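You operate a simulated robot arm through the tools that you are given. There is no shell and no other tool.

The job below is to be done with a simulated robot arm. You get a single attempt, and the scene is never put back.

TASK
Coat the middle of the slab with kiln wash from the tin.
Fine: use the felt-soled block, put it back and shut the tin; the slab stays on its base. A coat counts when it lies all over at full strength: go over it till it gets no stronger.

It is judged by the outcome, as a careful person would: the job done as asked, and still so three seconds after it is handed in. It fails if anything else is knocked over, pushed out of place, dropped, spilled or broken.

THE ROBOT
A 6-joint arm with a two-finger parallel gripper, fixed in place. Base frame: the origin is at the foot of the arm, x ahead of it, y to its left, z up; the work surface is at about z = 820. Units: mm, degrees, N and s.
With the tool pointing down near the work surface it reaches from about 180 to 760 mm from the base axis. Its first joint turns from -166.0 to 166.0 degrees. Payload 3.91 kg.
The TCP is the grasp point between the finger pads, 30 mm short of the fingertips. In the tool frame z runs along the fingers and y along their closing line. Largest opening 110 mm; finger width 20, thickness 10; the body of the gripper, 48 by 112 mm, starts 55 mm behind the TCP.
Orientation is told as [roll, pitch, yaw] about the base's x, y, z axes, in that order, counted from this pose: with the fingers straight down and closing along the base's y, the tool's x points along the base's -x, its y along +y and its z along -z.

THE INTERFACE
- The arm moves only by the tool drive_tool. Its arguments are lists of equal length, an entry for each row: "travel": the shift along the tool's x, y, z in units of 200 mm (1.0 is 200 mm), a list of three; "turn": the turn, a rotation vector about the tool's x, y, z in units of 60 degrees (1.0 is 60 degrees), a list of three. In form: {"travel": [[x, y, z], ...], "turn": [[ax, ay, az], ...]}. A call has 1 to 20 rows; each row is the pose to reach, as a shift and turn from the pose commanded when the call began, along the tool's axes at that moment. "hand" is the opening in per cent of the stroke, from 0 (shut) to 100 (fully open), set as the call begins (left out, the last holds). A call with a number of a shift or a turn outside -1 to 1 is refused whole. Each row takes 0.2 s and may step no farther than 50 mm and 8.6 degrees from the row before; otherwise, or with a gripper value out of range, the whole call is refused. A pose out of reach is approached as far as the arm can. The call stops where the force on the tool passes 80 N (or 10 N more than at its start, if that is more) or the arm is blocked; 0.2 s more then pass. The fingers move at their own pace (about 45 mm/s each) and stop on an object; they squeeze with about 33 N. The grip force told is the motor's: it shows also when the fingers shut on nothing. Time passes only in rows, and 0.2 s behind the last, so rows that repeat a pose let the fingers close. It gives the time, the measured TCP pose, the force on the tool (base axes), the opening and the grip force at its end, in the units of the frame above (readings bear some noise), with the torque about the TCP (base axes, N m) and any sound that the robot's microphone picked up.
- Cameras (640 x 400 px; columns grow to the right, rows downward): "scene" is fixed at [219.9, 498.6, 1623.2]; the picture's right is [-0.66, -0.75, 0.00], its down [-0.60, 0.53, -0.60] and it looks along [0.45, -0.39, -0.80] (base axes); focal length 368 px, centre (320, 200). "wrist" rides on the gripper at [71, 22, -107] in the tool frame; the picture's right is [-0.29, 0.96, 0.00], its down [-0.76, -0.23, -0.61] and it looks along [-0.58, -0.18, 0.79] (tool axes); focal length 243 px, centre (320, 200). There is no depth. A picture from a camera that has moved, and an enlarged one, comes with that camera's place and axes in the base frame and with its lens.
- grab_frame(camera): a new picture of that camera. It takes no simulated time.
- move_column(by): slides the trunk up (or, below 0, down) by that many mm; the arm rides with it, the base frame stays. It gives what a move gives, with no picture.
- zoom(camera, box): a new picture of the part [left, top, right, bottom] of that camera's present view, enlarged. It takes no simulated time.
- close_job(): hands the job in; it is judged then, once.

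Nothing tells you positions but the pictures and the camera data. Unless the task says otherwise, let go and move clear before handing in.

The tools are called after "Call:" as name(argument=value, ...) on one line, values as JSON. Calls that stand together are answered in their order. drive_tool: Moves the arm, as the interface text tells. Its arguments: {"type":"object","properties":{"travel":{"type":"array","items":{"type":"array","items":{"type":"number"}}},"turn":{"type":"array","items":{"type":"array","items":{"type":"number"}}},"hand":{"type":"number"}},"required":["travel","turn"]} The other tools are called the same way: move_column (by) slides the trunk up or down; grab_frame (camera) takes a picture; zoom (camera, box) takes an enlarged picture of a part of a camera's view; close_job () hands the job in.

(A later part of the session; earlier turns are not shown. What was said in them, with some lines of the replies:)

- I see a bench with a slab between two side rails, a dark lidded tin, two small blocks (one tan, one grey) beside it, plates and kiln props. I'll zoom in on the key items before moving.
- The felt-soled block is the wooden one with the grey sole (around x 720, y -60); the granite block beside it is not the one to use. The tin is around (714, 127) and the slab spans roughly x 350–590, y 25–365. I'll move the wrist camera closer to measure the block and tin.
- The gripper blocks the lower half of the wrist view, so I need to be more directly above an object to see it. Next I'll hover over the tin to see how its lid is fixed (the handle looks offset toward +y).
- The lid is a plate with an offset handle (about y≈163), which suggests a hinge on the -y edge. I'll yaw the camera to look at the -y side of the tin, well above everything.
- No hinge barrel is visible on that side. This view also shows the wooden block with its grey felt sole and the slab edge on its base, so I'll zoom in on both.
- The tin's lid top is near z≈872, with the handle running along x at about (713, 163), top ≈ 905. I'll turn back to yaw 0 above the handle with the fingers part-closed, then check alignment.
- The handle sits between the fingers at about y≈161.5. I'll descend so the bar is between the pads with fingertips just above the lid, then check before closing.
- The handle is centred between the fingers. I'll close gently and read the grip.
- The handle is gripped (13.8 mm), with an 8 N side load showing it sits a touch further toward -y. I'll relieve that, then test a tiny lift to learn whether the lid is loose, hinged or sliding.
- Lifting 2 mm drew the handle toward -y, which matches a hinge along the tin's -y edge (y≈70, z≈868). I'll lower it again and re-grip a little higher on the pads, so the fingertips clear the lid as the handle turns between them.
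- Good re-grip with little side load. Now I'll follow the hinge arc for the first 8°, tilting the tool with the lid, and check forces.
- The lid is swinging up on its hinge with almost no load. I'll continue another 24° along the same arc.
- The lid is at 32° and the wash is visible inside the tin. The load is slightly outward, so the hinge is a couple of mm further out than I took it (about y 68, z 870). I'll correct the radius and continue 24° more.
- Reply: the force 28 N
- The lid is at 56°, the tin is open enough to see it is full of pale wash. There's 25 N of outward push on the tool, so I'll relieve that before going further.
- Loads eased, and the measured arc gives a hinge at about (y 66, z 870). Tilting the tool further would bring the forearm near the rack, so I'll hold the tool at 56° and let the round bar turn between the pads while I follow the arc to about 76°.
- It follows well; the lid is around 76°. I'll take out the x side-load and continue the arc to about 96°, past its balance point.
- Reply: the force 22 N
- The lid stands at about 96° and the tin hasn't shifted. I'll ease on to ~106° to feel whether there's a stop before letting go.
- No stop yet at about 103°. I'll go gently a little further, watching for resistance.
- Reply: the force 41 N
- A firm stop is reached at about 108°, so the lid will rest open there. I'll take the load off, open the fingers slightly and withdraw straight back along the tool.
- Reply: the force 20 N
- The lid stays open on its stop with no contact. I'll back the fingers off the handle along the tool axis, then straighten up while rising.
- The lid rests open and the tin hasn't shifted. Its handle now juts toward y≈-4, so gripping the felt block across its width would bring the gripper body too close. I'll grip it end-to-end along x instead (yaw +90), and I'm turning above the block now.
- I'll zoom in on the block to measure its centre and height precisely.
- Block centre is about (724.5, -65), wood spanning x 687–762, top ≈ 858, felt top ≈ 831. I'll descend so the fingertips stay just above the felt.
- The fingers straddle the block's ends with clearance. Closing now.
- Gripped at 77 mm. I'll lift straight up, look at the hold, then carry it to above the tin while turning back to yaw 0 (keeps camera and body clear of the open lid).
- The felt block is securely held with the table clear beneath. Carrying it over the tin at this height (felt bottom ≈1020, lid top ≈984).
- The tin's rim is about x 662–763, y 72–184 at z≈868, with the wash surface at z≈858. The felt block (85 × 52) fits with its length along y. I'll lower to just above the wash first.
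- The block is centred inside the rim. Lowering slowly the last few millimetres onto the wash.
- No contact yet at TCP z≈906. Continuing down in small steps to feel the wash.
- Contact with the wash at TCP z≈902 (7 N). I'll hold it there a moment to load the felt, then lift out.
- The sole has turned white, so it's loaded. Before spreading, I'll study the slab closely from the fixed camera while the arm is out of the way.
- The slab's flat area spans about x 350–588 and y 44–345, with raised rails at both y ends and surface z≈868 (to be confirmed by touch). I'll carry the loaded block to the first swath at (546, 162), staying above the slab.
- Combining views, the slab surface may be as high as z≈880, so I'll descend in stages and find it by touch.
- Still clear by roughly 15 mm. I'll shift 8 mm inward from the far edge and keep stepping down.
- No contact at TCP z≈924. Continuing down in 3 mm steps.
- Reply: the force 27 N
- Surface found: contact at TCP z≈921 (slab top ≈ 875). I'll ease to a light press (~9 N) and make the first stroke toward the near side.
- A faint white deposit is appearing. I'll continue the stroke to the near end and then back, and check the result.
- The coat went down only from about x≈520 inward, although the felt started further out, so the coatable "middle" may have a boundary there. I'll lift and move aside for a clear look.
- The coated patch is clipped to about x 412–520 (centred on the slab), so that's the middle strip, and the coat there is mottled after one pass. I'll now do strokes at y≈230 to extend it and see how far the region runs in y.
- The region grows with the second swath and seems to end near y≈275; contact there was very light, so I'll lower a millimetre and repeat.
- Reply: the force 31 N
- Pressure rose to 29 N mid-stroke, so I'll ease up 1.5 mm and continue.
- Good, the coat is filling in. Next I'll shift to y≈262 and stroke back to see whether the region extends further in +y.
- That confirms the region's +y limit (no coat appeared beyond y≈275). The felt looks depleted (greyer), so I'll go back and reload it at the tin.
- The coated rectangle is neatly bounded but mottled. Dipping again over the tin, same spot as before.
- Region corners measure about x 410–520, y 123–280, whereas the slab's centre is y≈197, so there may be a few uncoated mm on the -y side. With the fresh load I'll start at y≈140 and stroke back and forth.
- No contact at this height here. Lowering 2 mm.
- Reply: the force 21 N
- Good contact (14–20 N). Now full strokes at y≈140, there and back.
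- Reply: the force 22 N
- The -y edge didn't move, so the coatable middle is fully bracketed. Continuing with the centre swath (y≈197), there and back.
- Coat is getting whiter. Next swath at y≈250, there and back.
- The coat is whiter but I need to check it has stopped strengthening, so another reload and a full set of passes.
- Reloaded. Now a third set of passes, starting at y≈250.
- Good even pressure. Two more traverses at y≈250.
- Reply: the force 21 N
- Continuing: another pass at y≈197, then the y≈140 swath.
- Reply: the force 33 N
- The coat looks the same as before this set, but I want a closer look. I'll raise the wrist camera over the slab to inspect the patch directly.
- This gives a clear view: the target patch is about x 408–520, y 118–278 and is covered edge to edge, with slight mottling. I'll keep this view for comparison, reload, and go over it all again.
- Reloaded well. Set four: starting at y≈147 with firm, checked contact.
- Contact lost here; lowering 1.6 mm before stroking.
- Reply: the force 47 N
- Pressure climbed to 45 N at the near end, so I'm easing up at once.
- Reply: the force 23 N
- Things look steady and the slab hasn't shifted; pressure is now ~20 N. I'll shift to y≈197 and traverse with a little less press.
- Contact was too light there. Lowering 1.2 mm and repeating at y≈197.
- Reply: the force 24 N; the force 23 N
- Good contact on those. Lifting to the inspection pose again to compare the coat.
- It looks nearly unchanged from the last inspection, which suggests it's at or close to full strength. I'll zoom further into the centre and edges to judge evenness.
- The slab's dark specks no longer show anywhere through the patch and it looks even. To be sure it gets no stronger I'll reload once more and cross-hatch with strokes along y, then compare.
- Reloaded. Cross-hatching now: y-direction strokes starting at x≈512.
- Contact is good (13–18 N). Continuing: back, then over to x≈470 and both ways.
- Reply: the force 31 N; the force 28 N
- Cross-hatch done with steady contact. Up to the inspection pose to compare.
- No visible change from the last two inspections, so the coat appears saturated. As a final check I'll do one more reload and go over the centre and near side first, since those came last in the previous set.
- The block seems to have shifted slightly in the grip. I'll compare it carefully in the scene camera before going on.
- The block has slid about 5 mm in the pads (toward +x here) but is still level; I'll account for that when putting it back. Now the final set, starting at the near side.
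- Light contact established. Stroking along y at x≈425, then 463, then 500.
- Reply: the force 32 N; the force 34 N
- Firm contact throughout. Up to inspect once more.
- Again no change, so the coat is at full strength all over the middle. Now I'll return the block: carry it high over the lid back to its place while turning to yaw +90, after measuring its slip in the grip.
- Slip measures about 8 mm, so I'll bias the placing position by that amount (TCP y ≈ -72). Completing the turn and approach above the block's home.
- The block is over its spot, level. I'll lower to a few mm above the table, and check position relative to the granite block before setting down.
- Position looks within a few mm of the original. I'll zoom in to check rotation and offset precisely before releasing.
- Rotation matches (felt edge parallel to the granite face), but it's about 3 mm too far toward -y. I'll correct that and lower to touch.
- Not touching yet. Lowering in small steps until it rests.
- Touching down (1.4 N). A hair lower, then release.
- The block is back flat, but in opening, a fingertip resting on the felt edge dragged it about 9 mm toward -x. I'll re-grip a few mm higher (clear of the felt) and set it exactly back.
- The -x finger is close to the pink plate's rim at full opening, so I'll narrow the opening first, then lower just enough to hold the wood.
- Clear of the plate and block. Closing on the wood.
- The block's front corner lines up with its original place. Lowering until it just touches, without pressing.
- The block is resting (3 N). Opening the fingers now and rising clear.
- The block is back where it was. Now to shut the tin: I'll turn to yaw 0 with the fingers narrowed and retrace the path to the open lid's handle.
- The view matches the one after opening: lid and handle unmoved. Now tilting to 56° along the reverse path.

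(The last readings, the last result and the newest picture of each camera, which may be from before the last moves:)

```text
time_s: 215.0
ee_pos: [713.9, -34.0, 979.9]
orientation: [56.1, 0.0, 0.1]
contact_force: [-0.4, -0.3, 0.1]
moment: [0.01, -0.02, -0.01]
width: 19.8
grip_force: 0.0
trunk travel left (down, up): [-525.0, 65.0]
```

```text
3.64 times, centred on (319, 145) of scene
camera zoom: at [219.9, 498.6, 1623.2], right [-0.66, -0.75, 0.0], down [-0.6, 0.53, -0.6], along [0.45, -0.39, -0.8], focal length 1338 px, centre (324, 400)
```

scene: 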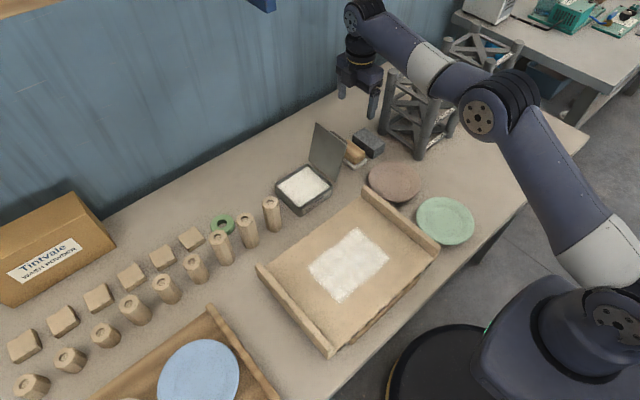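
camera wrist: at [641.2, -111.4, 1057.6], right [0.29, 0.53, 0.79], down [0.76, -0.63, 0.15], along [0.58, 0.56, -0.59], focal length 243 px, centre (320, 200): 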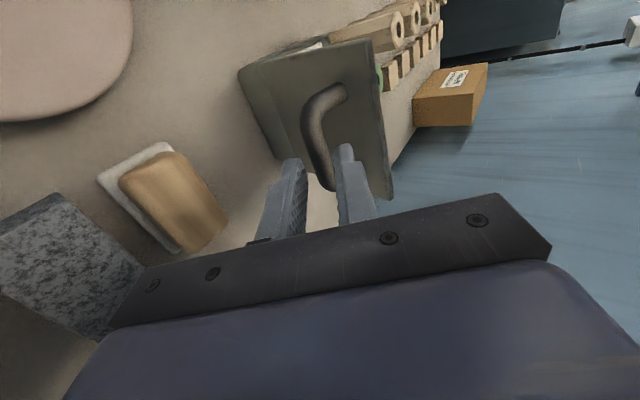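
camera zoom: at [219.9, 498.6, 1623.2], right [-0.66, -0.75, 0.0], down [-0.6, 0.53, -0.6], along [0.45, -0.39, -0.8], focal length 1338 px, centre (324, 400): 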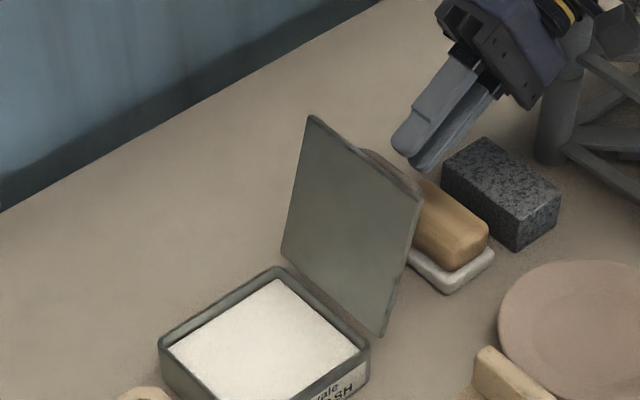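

Handle and fingers are aligned. Advancing 32 mm along the tool axis to straddle the bar.

Call:
drive_tool(travel=[[0, 0, 0.04], [0, 0, 0.08], [0, 0, 0.12], [0, 0, 0.15], [0, 0, 0.15]], turn=[[0, 0, 0], [0, 0, 0], [0, 0, 0], [0, 0, 0], [0, 0, 0]])

Call:
zoom(camera="wrist", box=[200, 50, 440, 250])

Call:
zoom(camera="scene", box=[290, 90, 383, 170])

```text
time_s: 216.2
ee_pos: [712.7, -8.9, 961.8]
orientation: [55.9, 0.1, 0.1]
contact_force: [0.5, -1.2, 0.2]
moment: [0.01, -0.02, -0.01]
width: 19.5
grip_force: 0.1
trunk travel left (down, up): [-525.0, 65.0]
```

```text
2.00 times, centred on (320, 150) of wrist
camera zoom: at [641.4, -86.3, 1040.6], right [0.29, 0.54, 0.79], down [0.76, -0.63, 0.15], along [0.58, 0.56, -0.59], focal length 485 px, centre (320, 300)
```

zoom: 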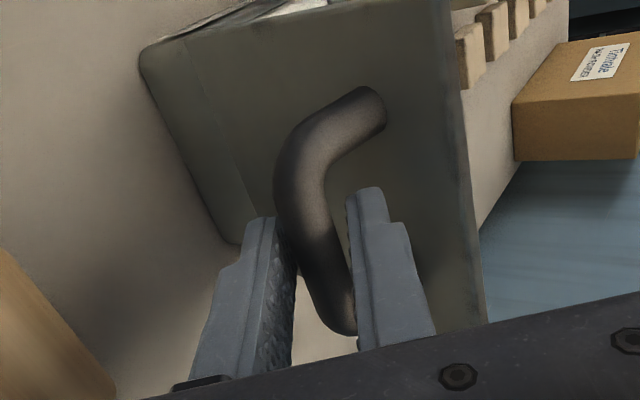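

```text
5.00 times, centred on (336, 130) of scene
camera zoom: at [219.9, 498.6, 1623.2], right [-0.66, -0.75, 0.0], down [-0.6, 0.53, -0.6], along [0.45, -0.39, -0.8], focal length 1840 px, centre (238, 550)
```

zoom: 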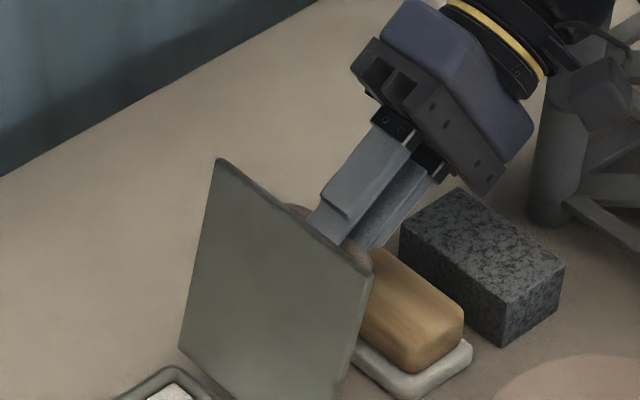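

The bar is between the fingers. Gripping it.

Call:
drive_tool(travel=[[0, 0, 0], [0, 0, 0], [0, 0, 0], [0, 0, 0]], turn=[[0, 0, 0], [0, 0, 0], [0, 0, 0], [0, 0, 0]], hand=0)

```text
time_s: 217.2
ee_pos: [712.3, -9.1, 962.5]
orientation: [56.0, 0.0, 0.1]
contact_force: [0.2, 0.1, -1.1]
moment: [-0.06, -0.58, 0.41]
width: 13.5
grip_force: 44.6
trunk travel left (down, up): [-525.0, 65.0]
```

Gripped. Following the arc back, first to about 92° with force checks.

Call:
drive_tool(travel=[[0, 0.0204, 0.0083], [0, 0.0407, 0.0166], [0, 0.0602, 0.0267], [0, 0.0797, 0.0368], [0, 0.0981, 0.0485], [0, 0.1165, 0.0602], [0, 0.1165, 0.0602]], turn=[[0, 0, 0], [0, 0, 0], [0, 0, 0], [0, 0, 0], [0, 0, 0], [0, 0, 0], [0, 0, 0]])

Call:
zoom(camera="scene", box=[255, 110, 383, 220])

```text
time_s: 218.8
ee_pos: [713.5, 13.3, 975.3]
orientation: [55.9, 0.0, 0.1]
contact_force: [0.7, -1.5, -0.8]
moment: [-0.1, -0.36, 0.35]
width: 13.4
grip_force: 44.7
trunk travel left (down, up): [-525.0, 65.0]
```

```text
3.64 times, centred on (319, 165) of scene
camera zoom: at [219.9, 498.6, 1623.2], right [-0.66, -0.75, 0.0], down [-0.6, 0.53, -0.6], along [0.45, -0.39, -0.8], focal length 1338 px, centre (324, 327)
```

zoom: 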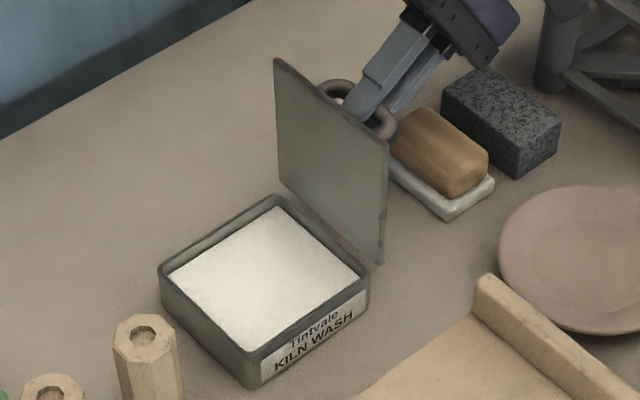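

Forces are tiny and the lid is coming back nicely. Continuing to about 67°.

Call:
drive_tool(travel=[[0, 0.0174, 0.0133], [0, 0.0348, 0.0266], [0, 0.051, 0.0413], [0, 0.0673, 0.056], [0, 0.0822, 0.0722], [0, 0.097, 0.0884], [0, 0.1104, 0.1056], [0, 0.1238, 0.1228], [0, 0.1357, 0.1413], [0, 0.1476, 0.1598], [0, 0.1476, 0.1598]], turn=[[0, 0, 0], [0, 0, 0], [0, 0, 0], [0, 0, 0], [0, 0, 0], [0, 0, 0], [0, 0, 0], [0, 0, 0], [0, 0, 0], [0, 0, 0], [0, 0, 0]])

Call:
zoom(camera="scene", box=[255, 110, 383, 220])

```text
time_s: 221.2
ee_pos: [712.6, 56.4, 982.3]
orientation: [55.9, 0.0, 0.1]
contact_force: [0.1, -0.8, -3.4]
moment: [-0.16, -0.25, -0.09]
width: 13.1
grip_force: 45.2
trunk travel left (down, up): [-525.0, 65.0]
```

```text
3.64 times, centred on (319, 165) of scene
camera zoom: at [219.9, 498.6, 1623.2], right [-0.66, -0.75, 0.0], down [-0.6, 0.53, -0.6], along [0.45, -0.39, -0.8], focal length 1338 px, centre (324, 327)
```

zoom: 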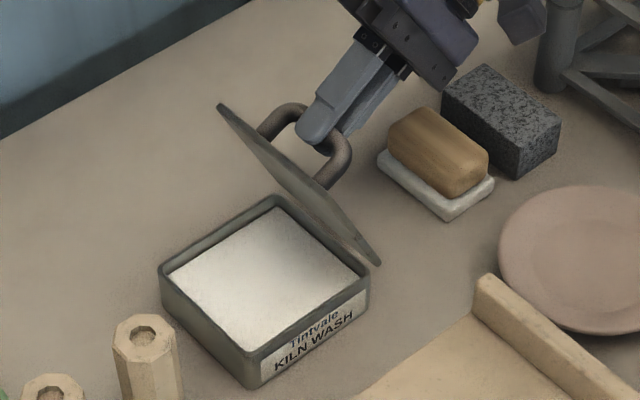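

Smooth. Down to about 56°, then I'll rotate the tool together with the lid for the rest.

Call:
drive_tool(travel=[[0, 0.0101, 0.0194], [0, 0.0202, 0.0389], [0, 0.03, 0.063], [0, 0.0396, 0.0873], [0, 0.0396, 0.0873]], turn=[[0, 0, 0], [0, 0, 0], [0, 0, 0], [0, 0, 0], [0, 0, 0]])

```text
time_s: 222.4
ee_pos: [711.7, 76.6, 977.7]
orientation: [55.9, 0.0, 0.1]
contact_force: [-0.2, -1.0, -3.6]
moment: [-0.2, -0.07, -0.12]
width: 13.2
grip_force: 44.6
trunk travel left (down, up): [-525.0, 65.0]
```

Low forces. Now rotating tool and lid together, 24° down.

Call:
drive_tool(travel=[[0, 0.0128, 0.0252], [0, 0.0243, 0.051], [0, 0.0344, 0.0773], [0, 0.0431, 0.1042], [0, 0.0504, 0.1315], [0, 0.0562, 0.1591], [0, 0.0606, 0.1869], [0, 0.0636, 0.215], [0, 0.0636, 0.215]], turn=[[0.05, 0, 0], [0.1, 0, 0], [0.15, 0, 0], [0.2, 0, 0], [0.25, 0, 0], [0.3, 0, 0], [0.35, 0, 0], [0.4, 0, 0], [0.4, 0, 0]])

Call:
zoom(camera="scene", box=[255, 110, 383, 220])

```text
time_s: 224.4
ee_pos: [712.4, 118.0, 965.4]
orientation: [31.8, 0.1, 0.1]
contact_force: [-6.1, -7.0, -9.5]
moment: [-0.17, 0.21, 0.14]
width: 13.3
grip_force: 45.1
trunk travel left (down, up): [-525.0, 65.0]
```

```text
3.64 times, centred on (319, 165) of scene
camera zoom: at [219.9, 498.6, 1623.2], right [-0.66, -0.75, 0.0], down [-0.6, 0.53, -0.6], along [0.45, -0.39, -0.8], focal length 1338 px, centre (324, 327)
```

zoom: 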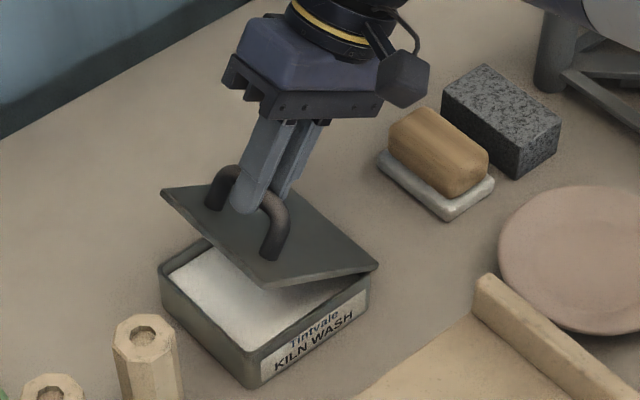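

Lid at ~32°, with a slight outward pull; I'll ease the radius in by just over 1 mm and continue 24° further down.

Call:
drive_tool(travel=[[0.002, -0.003, 0.0015], [0.003, -0.006, 0.003], [0.003, -0.006, 0.003]], turn=[[0, 0, 0], [0, 0, 0], [0, 0, 0]])

Call:
drive_tool(travel=[[0, 0.0128, 0.0252], [0, 0.0243, 0.051], [0, 0.0344, 0.0773], [0, 0.0431, 0.1042], [0, 0.0431, 0.1042]], turn=[[0.05, 0, 0], [0.1, 0, 0], [0.15, 0, 0], [0.2, 0, 0], [0.2, 0, 0]])

```text
time_s: 225.2
ee_pos: [712.6, 117.4, 965.3]
orientation: [32.1, 0.0, 0.3]
contact_force: [0.0, -1.8, -2.9]
moment: [-0.03, 0.84, 0.47]
width: 13.3
grip_force: 45.3
trunk travel left (down, up): [-525.0, 65.0]
```

```text
time_s: 226.4
ee_pos: [711.9, 137.2, 951.2]
orientation: [20.0, -0.1, 0.0]
contact_force: [4.8, 3.6, 0.9]
moment: [0.07, -0.1, -0.07]
width: 13.2
grip_force: 44.8
trunk travel left (down, up): [-525.0, 65.0]
```

Good. Another 12° down.

Call:
drive_tool(travel=[[0, 0.0128, 0.0252], [0, 0.0243, 0.051], [0, 0.0344, 0.0773], [0, 0.0431, 0.1042], [0, 0.0431, 0.1042]], turn=[[0.05, 0, 0], [0.1, 0, 0], [0.15, 0, 0], [0.2, 0, 0], [0.2, 0, 0]])

Call:
zoom(camera="scene", box=[255, 110, 383, 220])

```text
time_s: 227.6
ee_pos: [713.2, 151.8, 934.8]
orientation: [8.0, 0.1, -0.1]
contact_force: [2.9, 3.1, 1.9]
moment: [0.04, 0.06, -0.07]
width: 13.2
grip_force: 45.0
trunk travel left (down, up): [-525.0, 65.0]
```

```text
3.64 times, centred on (319, 165) of scene
camera zoom: at [219.9, 498.6, 1623.2], right [-0.66, -0.75, 0.0], down [-0.6, 0.53, -0.6], along [0.45, -0.39, -0.8], focal length 1338 px, centre (324, 327)
```

zoom: 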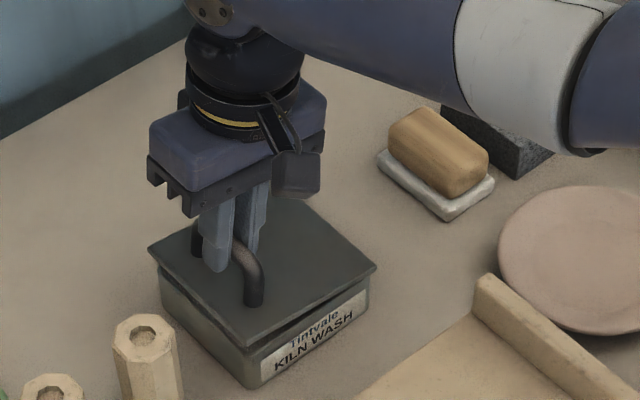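

Almost closed (about 8° left). Bringing it down the last bit gently.

Call:
drive_tool(travel=[[0, 0.0085, 0.0168], [0, 0.0167, 0.0338], [0, 0.0243, 0.051], [0, 0.0279, 0.0598], [0, 0.0279, 0.0598]], turn=[[0.0333, 0, 0], [0.0667, 0, 0], [0.1, 0, 0], [0.1167, 0, 0], [0.1167, 0, 0]])

Call:
zoom(camera="scene", box=[265, 130, 345, 210])

```text
time_s: 228.8
ee_pos: [712.6, 159.4, 923.9]
orientation: [1.1, 0.0, 0.1]
contact_force: [6.3, 8.8, 1.6]
moment: [0.24, -0.25, -0.07]
width: 13.1
grip_force: 45.0
trunk travel left (down, up): [-525.0, 65.0]
```

```text
5.00 times, centred on (305, 170) of scene
camera zoom: at [219.9, 498.6, 1623.2], right [-0.66, -0.75, 0.0], down [-0.6, 0.53, -0.6], along [0.45, -0.39, -0.8], focal length 1840 px, centre (395, 350)
```

zoom: 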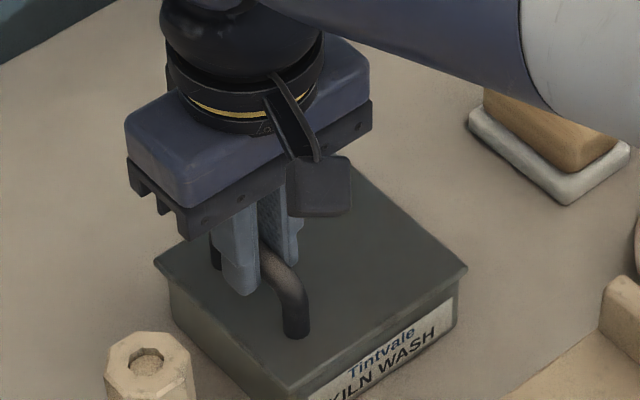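

Very nearly shut. Relieving the side load and pressing down the last millimetre or two until it seats.

Call:
drive_tool(travel=[[-0.003, 0.005, 0.004], [-0.003, 0.005, 0.008], [-0.003, 0.005, 0.008]], turn=[[0.008, 0, 0], [0.0167, 0, 0], [0.0167, 0, 0]])

Call:
drive_tool(travel=[[0, 0, 0.005], [0, 0, 0.01], [0, 0, 0.01]], turn=[[0, 0, 0], [0, 0, 0], [0, 0, 0]])

Call:
zoom(camera="scene", box=[265, 130, 345, 210])

```text
time_s: 229.6
ee_pos: [711.7, 159.6, 922.2]
orientation: [0.0, 0.0, 0.2]
contact_force: [5.0, 8.1, 6.4]
moment: [0.08, 0.76, 0.0]
width: 13.3
grip_force: 45.3
trunk travel left (down, up): [-525.0, 65.0]
```

```text
time_s: 230.4
ee_pos: [711.7, 159.4, 922.5]
orientation: [0.0, -0.2, 0.1]
contact_force: [3.9, 8.5, 21.3]
moment: [0.1, 0.97, -0.01]
width: 13.5
grip_force: 45.1
trunk travel left (down, up): [-525.0, 65.0]
```

```text
5.00 times, centred on (305, 170) of scene
camera zoom: at [219.9, 498.6, 1623.2], right [-0.66, -0.75, 0.0], down [-0.6, 0.53, -0.6], along [0.45, -0.39, -0.8], focal length 1840 px, centre (395, 350)
```

zoom: 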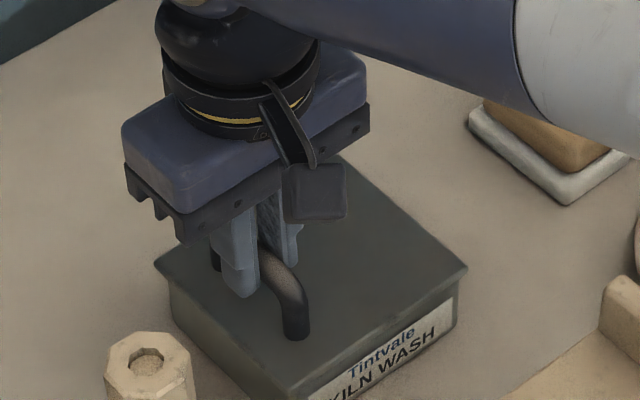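

The lid is seated: force rises with no further travel. Easing the press, then releasing the handle.

Call:
drive_tool(travel=[[0, 0, -0.008], [0, 0, -0.008]], turn=[[0, 0, 0], [0, 0, 0]])

Call:
drive_tool(travel=[[0, 0, 0], [0, 0, 0], [0, 0, 0], [0, 0, 0]], turn=[[0, 0, 0], [0, 0, 0], [0, 0, 0], [0, 0, 0]], hand=40)

Call:
drive_tool(travel=[[0, 0, -0.05], [0, 0, -0.15], [0, 0, -0.3], [0, 0, -0.5], [0, 0, -0.5]], turn=[[0, 0, 0], [0, 0, 0], [0, 0, 0], [0, 0, 0], [0, 0, 0]])

Call:
zoom(camera="scene", box=[255, 150, 351, 210])

Call:
grab_frame(camera="wrist")

```text
time_s: 231.0
ee_pos: [711.8, 161.2, 921.7]
orientation: [0.0, -0.1, 0.1]
contact_force: [4.6, 8.5, 15.4]
moment: [0.17, -1.27, -0.04]
width: 13.3
grip_force: 44.6
trunk travel left (down, up): [-525.0, 65.0]
```

```text
time_s: 232.0
ee_pos: [713.0, 159.1, 920.6]
orientation: [0.1, 0.0, 0.0]
contact_force: [-0.9, 0.2, -0.4]
moment: [0.03, 0.04, 0.04]
width: 44.3
grip_force: 0.0
trunk travel left (down, up): [-525.0, 65.0]
```

```text
time_s: 233.2
ee_pos: [712.2, 159.2, 1020.6]
orientation: [-0.1, 0.0, 0.0]
contact_force: [1.0, 0.4, -1.0]
moment: [0.01, -0.01, 0.01]
width: 44.0
grip_force: 0.1
trunk travel left (down, up): [-525.0, 65.0]
```

```text
6.67 times, centred on (303, 180) of scene
camera zoom: at [219.9, 498.6, 1623.2], right [-0.66, -0.75, 0.0], down [-0.6, 0.53, -0.6], along [0.45, -0.39, -0.8], focal length 2453 px, centre (433, 333)
```

zoom: 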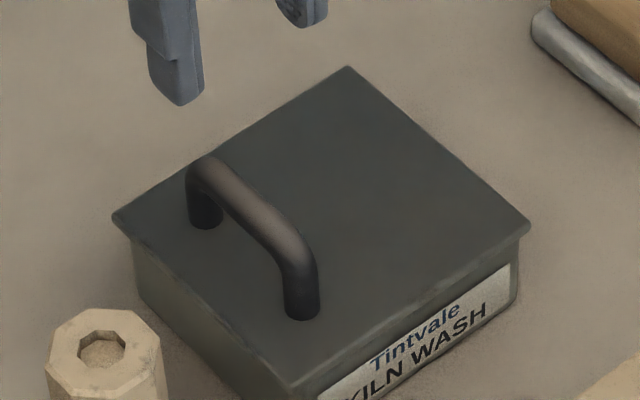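

```text
taken
camera wrist: at [641.1, 180.0, 1128.2], right [0.29, 0.96, 0.0], down [0.76, -0.23, 0.61], along [0.58, -0.18, -0.79], focal length 243 px, centre (320, 200)
```

wrist: 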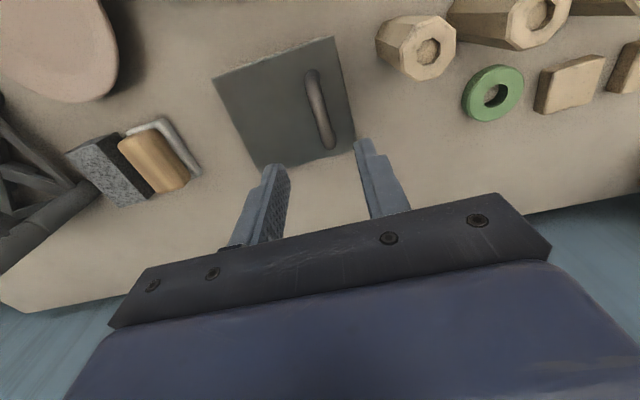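

The tin is shut and looks exactly as at the start. I'll move the arm clear and check the whole scene, especially slab position and coat.

Call:
drive_tool(travel=[[0, 0, -0.2], [0.15, -0.1, -0.3], [0.35, -0.2, -0.4], [0.55, -0.3, -0.5], [0.75, -0.4, -0.6], [0.95, -0.5, -0.66], [1.0, -0.6, -0.66], [1.0, -0.6, -0.66]], turn=[[0, 0, 0], [0, 0, 0], [0, 0, 0], [0, 0, 0], [0, 0, 0], [0, 0, 0], [0, 0, 0], [0, 0, 0]])

Call:
grab_frame(camera="scene")

Call:
zoom(camera="scene", box=[240, 170, 480, 360])

Call:
zoom(camera="scene", box=[260, 110, 420, 210])

```text
time_s: 235.0
ee_pos: [512.3, 37.9, 1154.0]
orientation: [-0.1, 0.0, 0.1]
contact_force: [-0.3, -0.3, 0.7]
moment: [-0.02, 0.02, 0.02]
width: 43.9
grip_force: 0.1
trunk travel left (down, up): [-525.0, 65.0]
```

```text
taken
```

scene: 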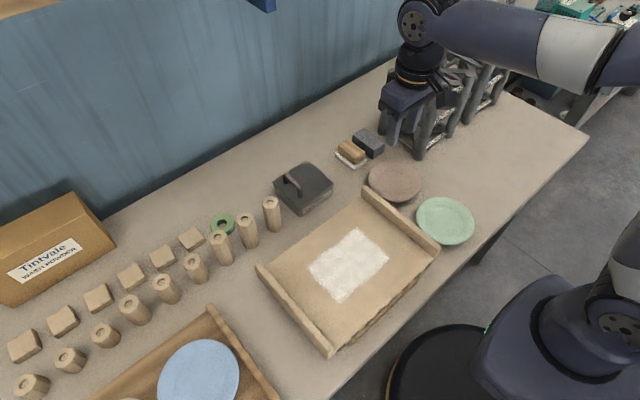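

```text
2.11 times, centred on (360, 265) of scene
camera zoom: at [219.9, 498.6, 1623.2], right [-0.66, -0.75, 0.0], down [-0.6, 0.53, -0.6], along [0.45, -0.39, -0.8], focal length 775 px, centre (236, 63)
```

zoom: 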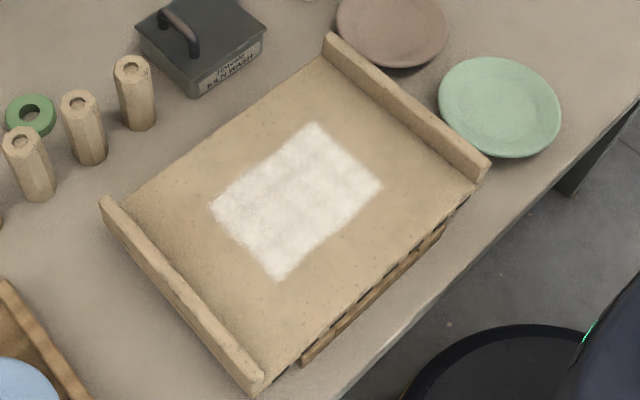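

```text
4.00 times, centred on (340, 160) of scene
camera zoom: at [219.9, 498.6, 1623.2], right [-0.66, -0.75, 0.0], down [-0.6, 0.53, -0.6], along [0.45, -0.39, -0.8], focal length 1472 px, centre (240, 360)
```

zoom: 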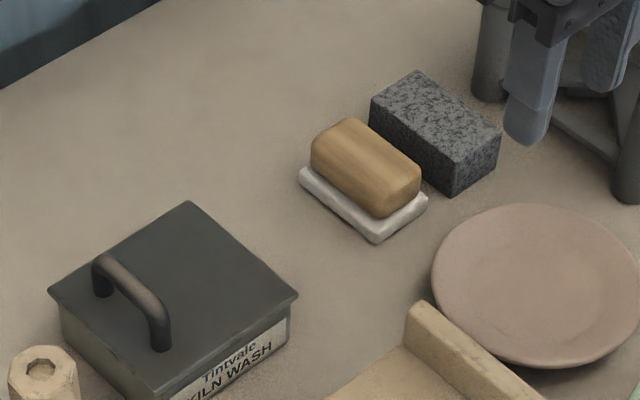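

Everything is back in place and the slab hasn't moved. Before handing in, one closer look at the coat's evenness, now unobstructed.

Call:
drive_tool(travel=[[0.04, 0.2, 0.05], [0.08, 0.4, 0.1], [0.12, 0.6, 0.15], [0.14, 0.72, 0.2], [0.14, 0.72, 0.2]], turn=[[0, 0, 0], [0, 0, 0], [0, 0, 0], [0, 0, 0], [0, 0, 0]], hand=100)

Call:
grab_frame(camera="wrist")

Call:
zoom(camera="wrist", box=[240, 0, 440, 125])

```text
time_s: 236.2
ee_pos: [484.4, 184.0, 1112.1]
orientation: [0.0, 0.0, 0.0]
contact_force: [-0.3, 0.2, -1.0]
moment: [0.0, 0.0, 0.03]
width: 110.1
grip_force: 0.1
trunk travel left (down, up): [-525.0, 65.0]
```

```text
taken
camera wrist: at [412.6, 204.4, 1219.7], right [0.29, 0.96, 0.0], down [0.76, -0.23, 0.61], along [0.58, -0.18, -0.79], focal length 243 px, centre (320, 200)
```

wrist: 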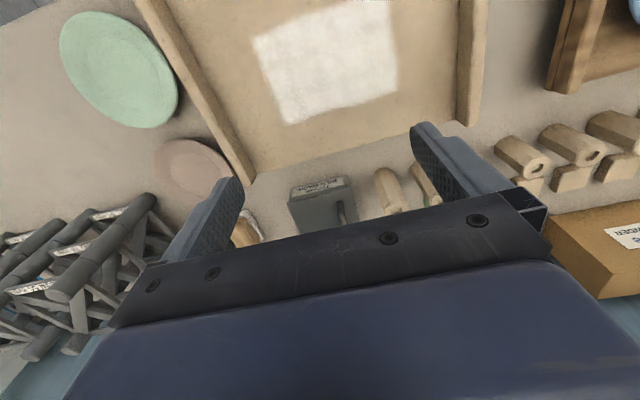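

```text
3.20 times, centred on (340, 62) of wrist
camera zoom: at [412.6, 204.4, 1219.7], right [0.29, 0.96, 0.0], down [0.76, -0.23, 0.61], along [0.58, -0.18, -0.79], focal length 776 px, centre (256, 640)
```

zoom: 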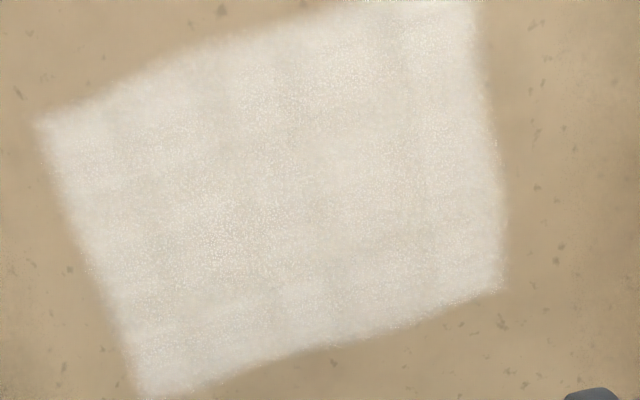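

The coat is even over the whole middle patch and hasn't changed through the last three reloads. The block is back on its spot, the tin is shut, the slab sits unmoved on its base, and the arm is clear, so I'm handing in.

Call:
close_job()

```text
The job is handed in.
```

The middle of the slab is coated with kiln wash, and I've handed the job in. No verdict has come back yet.

- **Coat:** Wash only took on a rectangle in the centre of the slab, about 110 by 160 mm. I went over it in six rounds with the felt-soled block, reloading from the tin before each one. It looked the same through the last three rounds, so I judged it to be at full strength. That judgement is from the camera pictures only.
- **Block:** It is back to within about 1 mm of where it started, flat on its felt. When I first let go, a finger dragged it about 9 mm, so I gripped it again and set it right. The felt is still white with wash.
- **Tin:** The lid is shut and the tin looks exactly as it did at the start.
- **Slab and the rest:** The slab hasn't moved on its base, and I saw nothing spilled, knocked or shifted.

The pressure while spreading was uneven. It was mostly 5–30 N, with one spike to 45 N and a few strokes that barely touched. I repeated strokes with firm contact over the same area.
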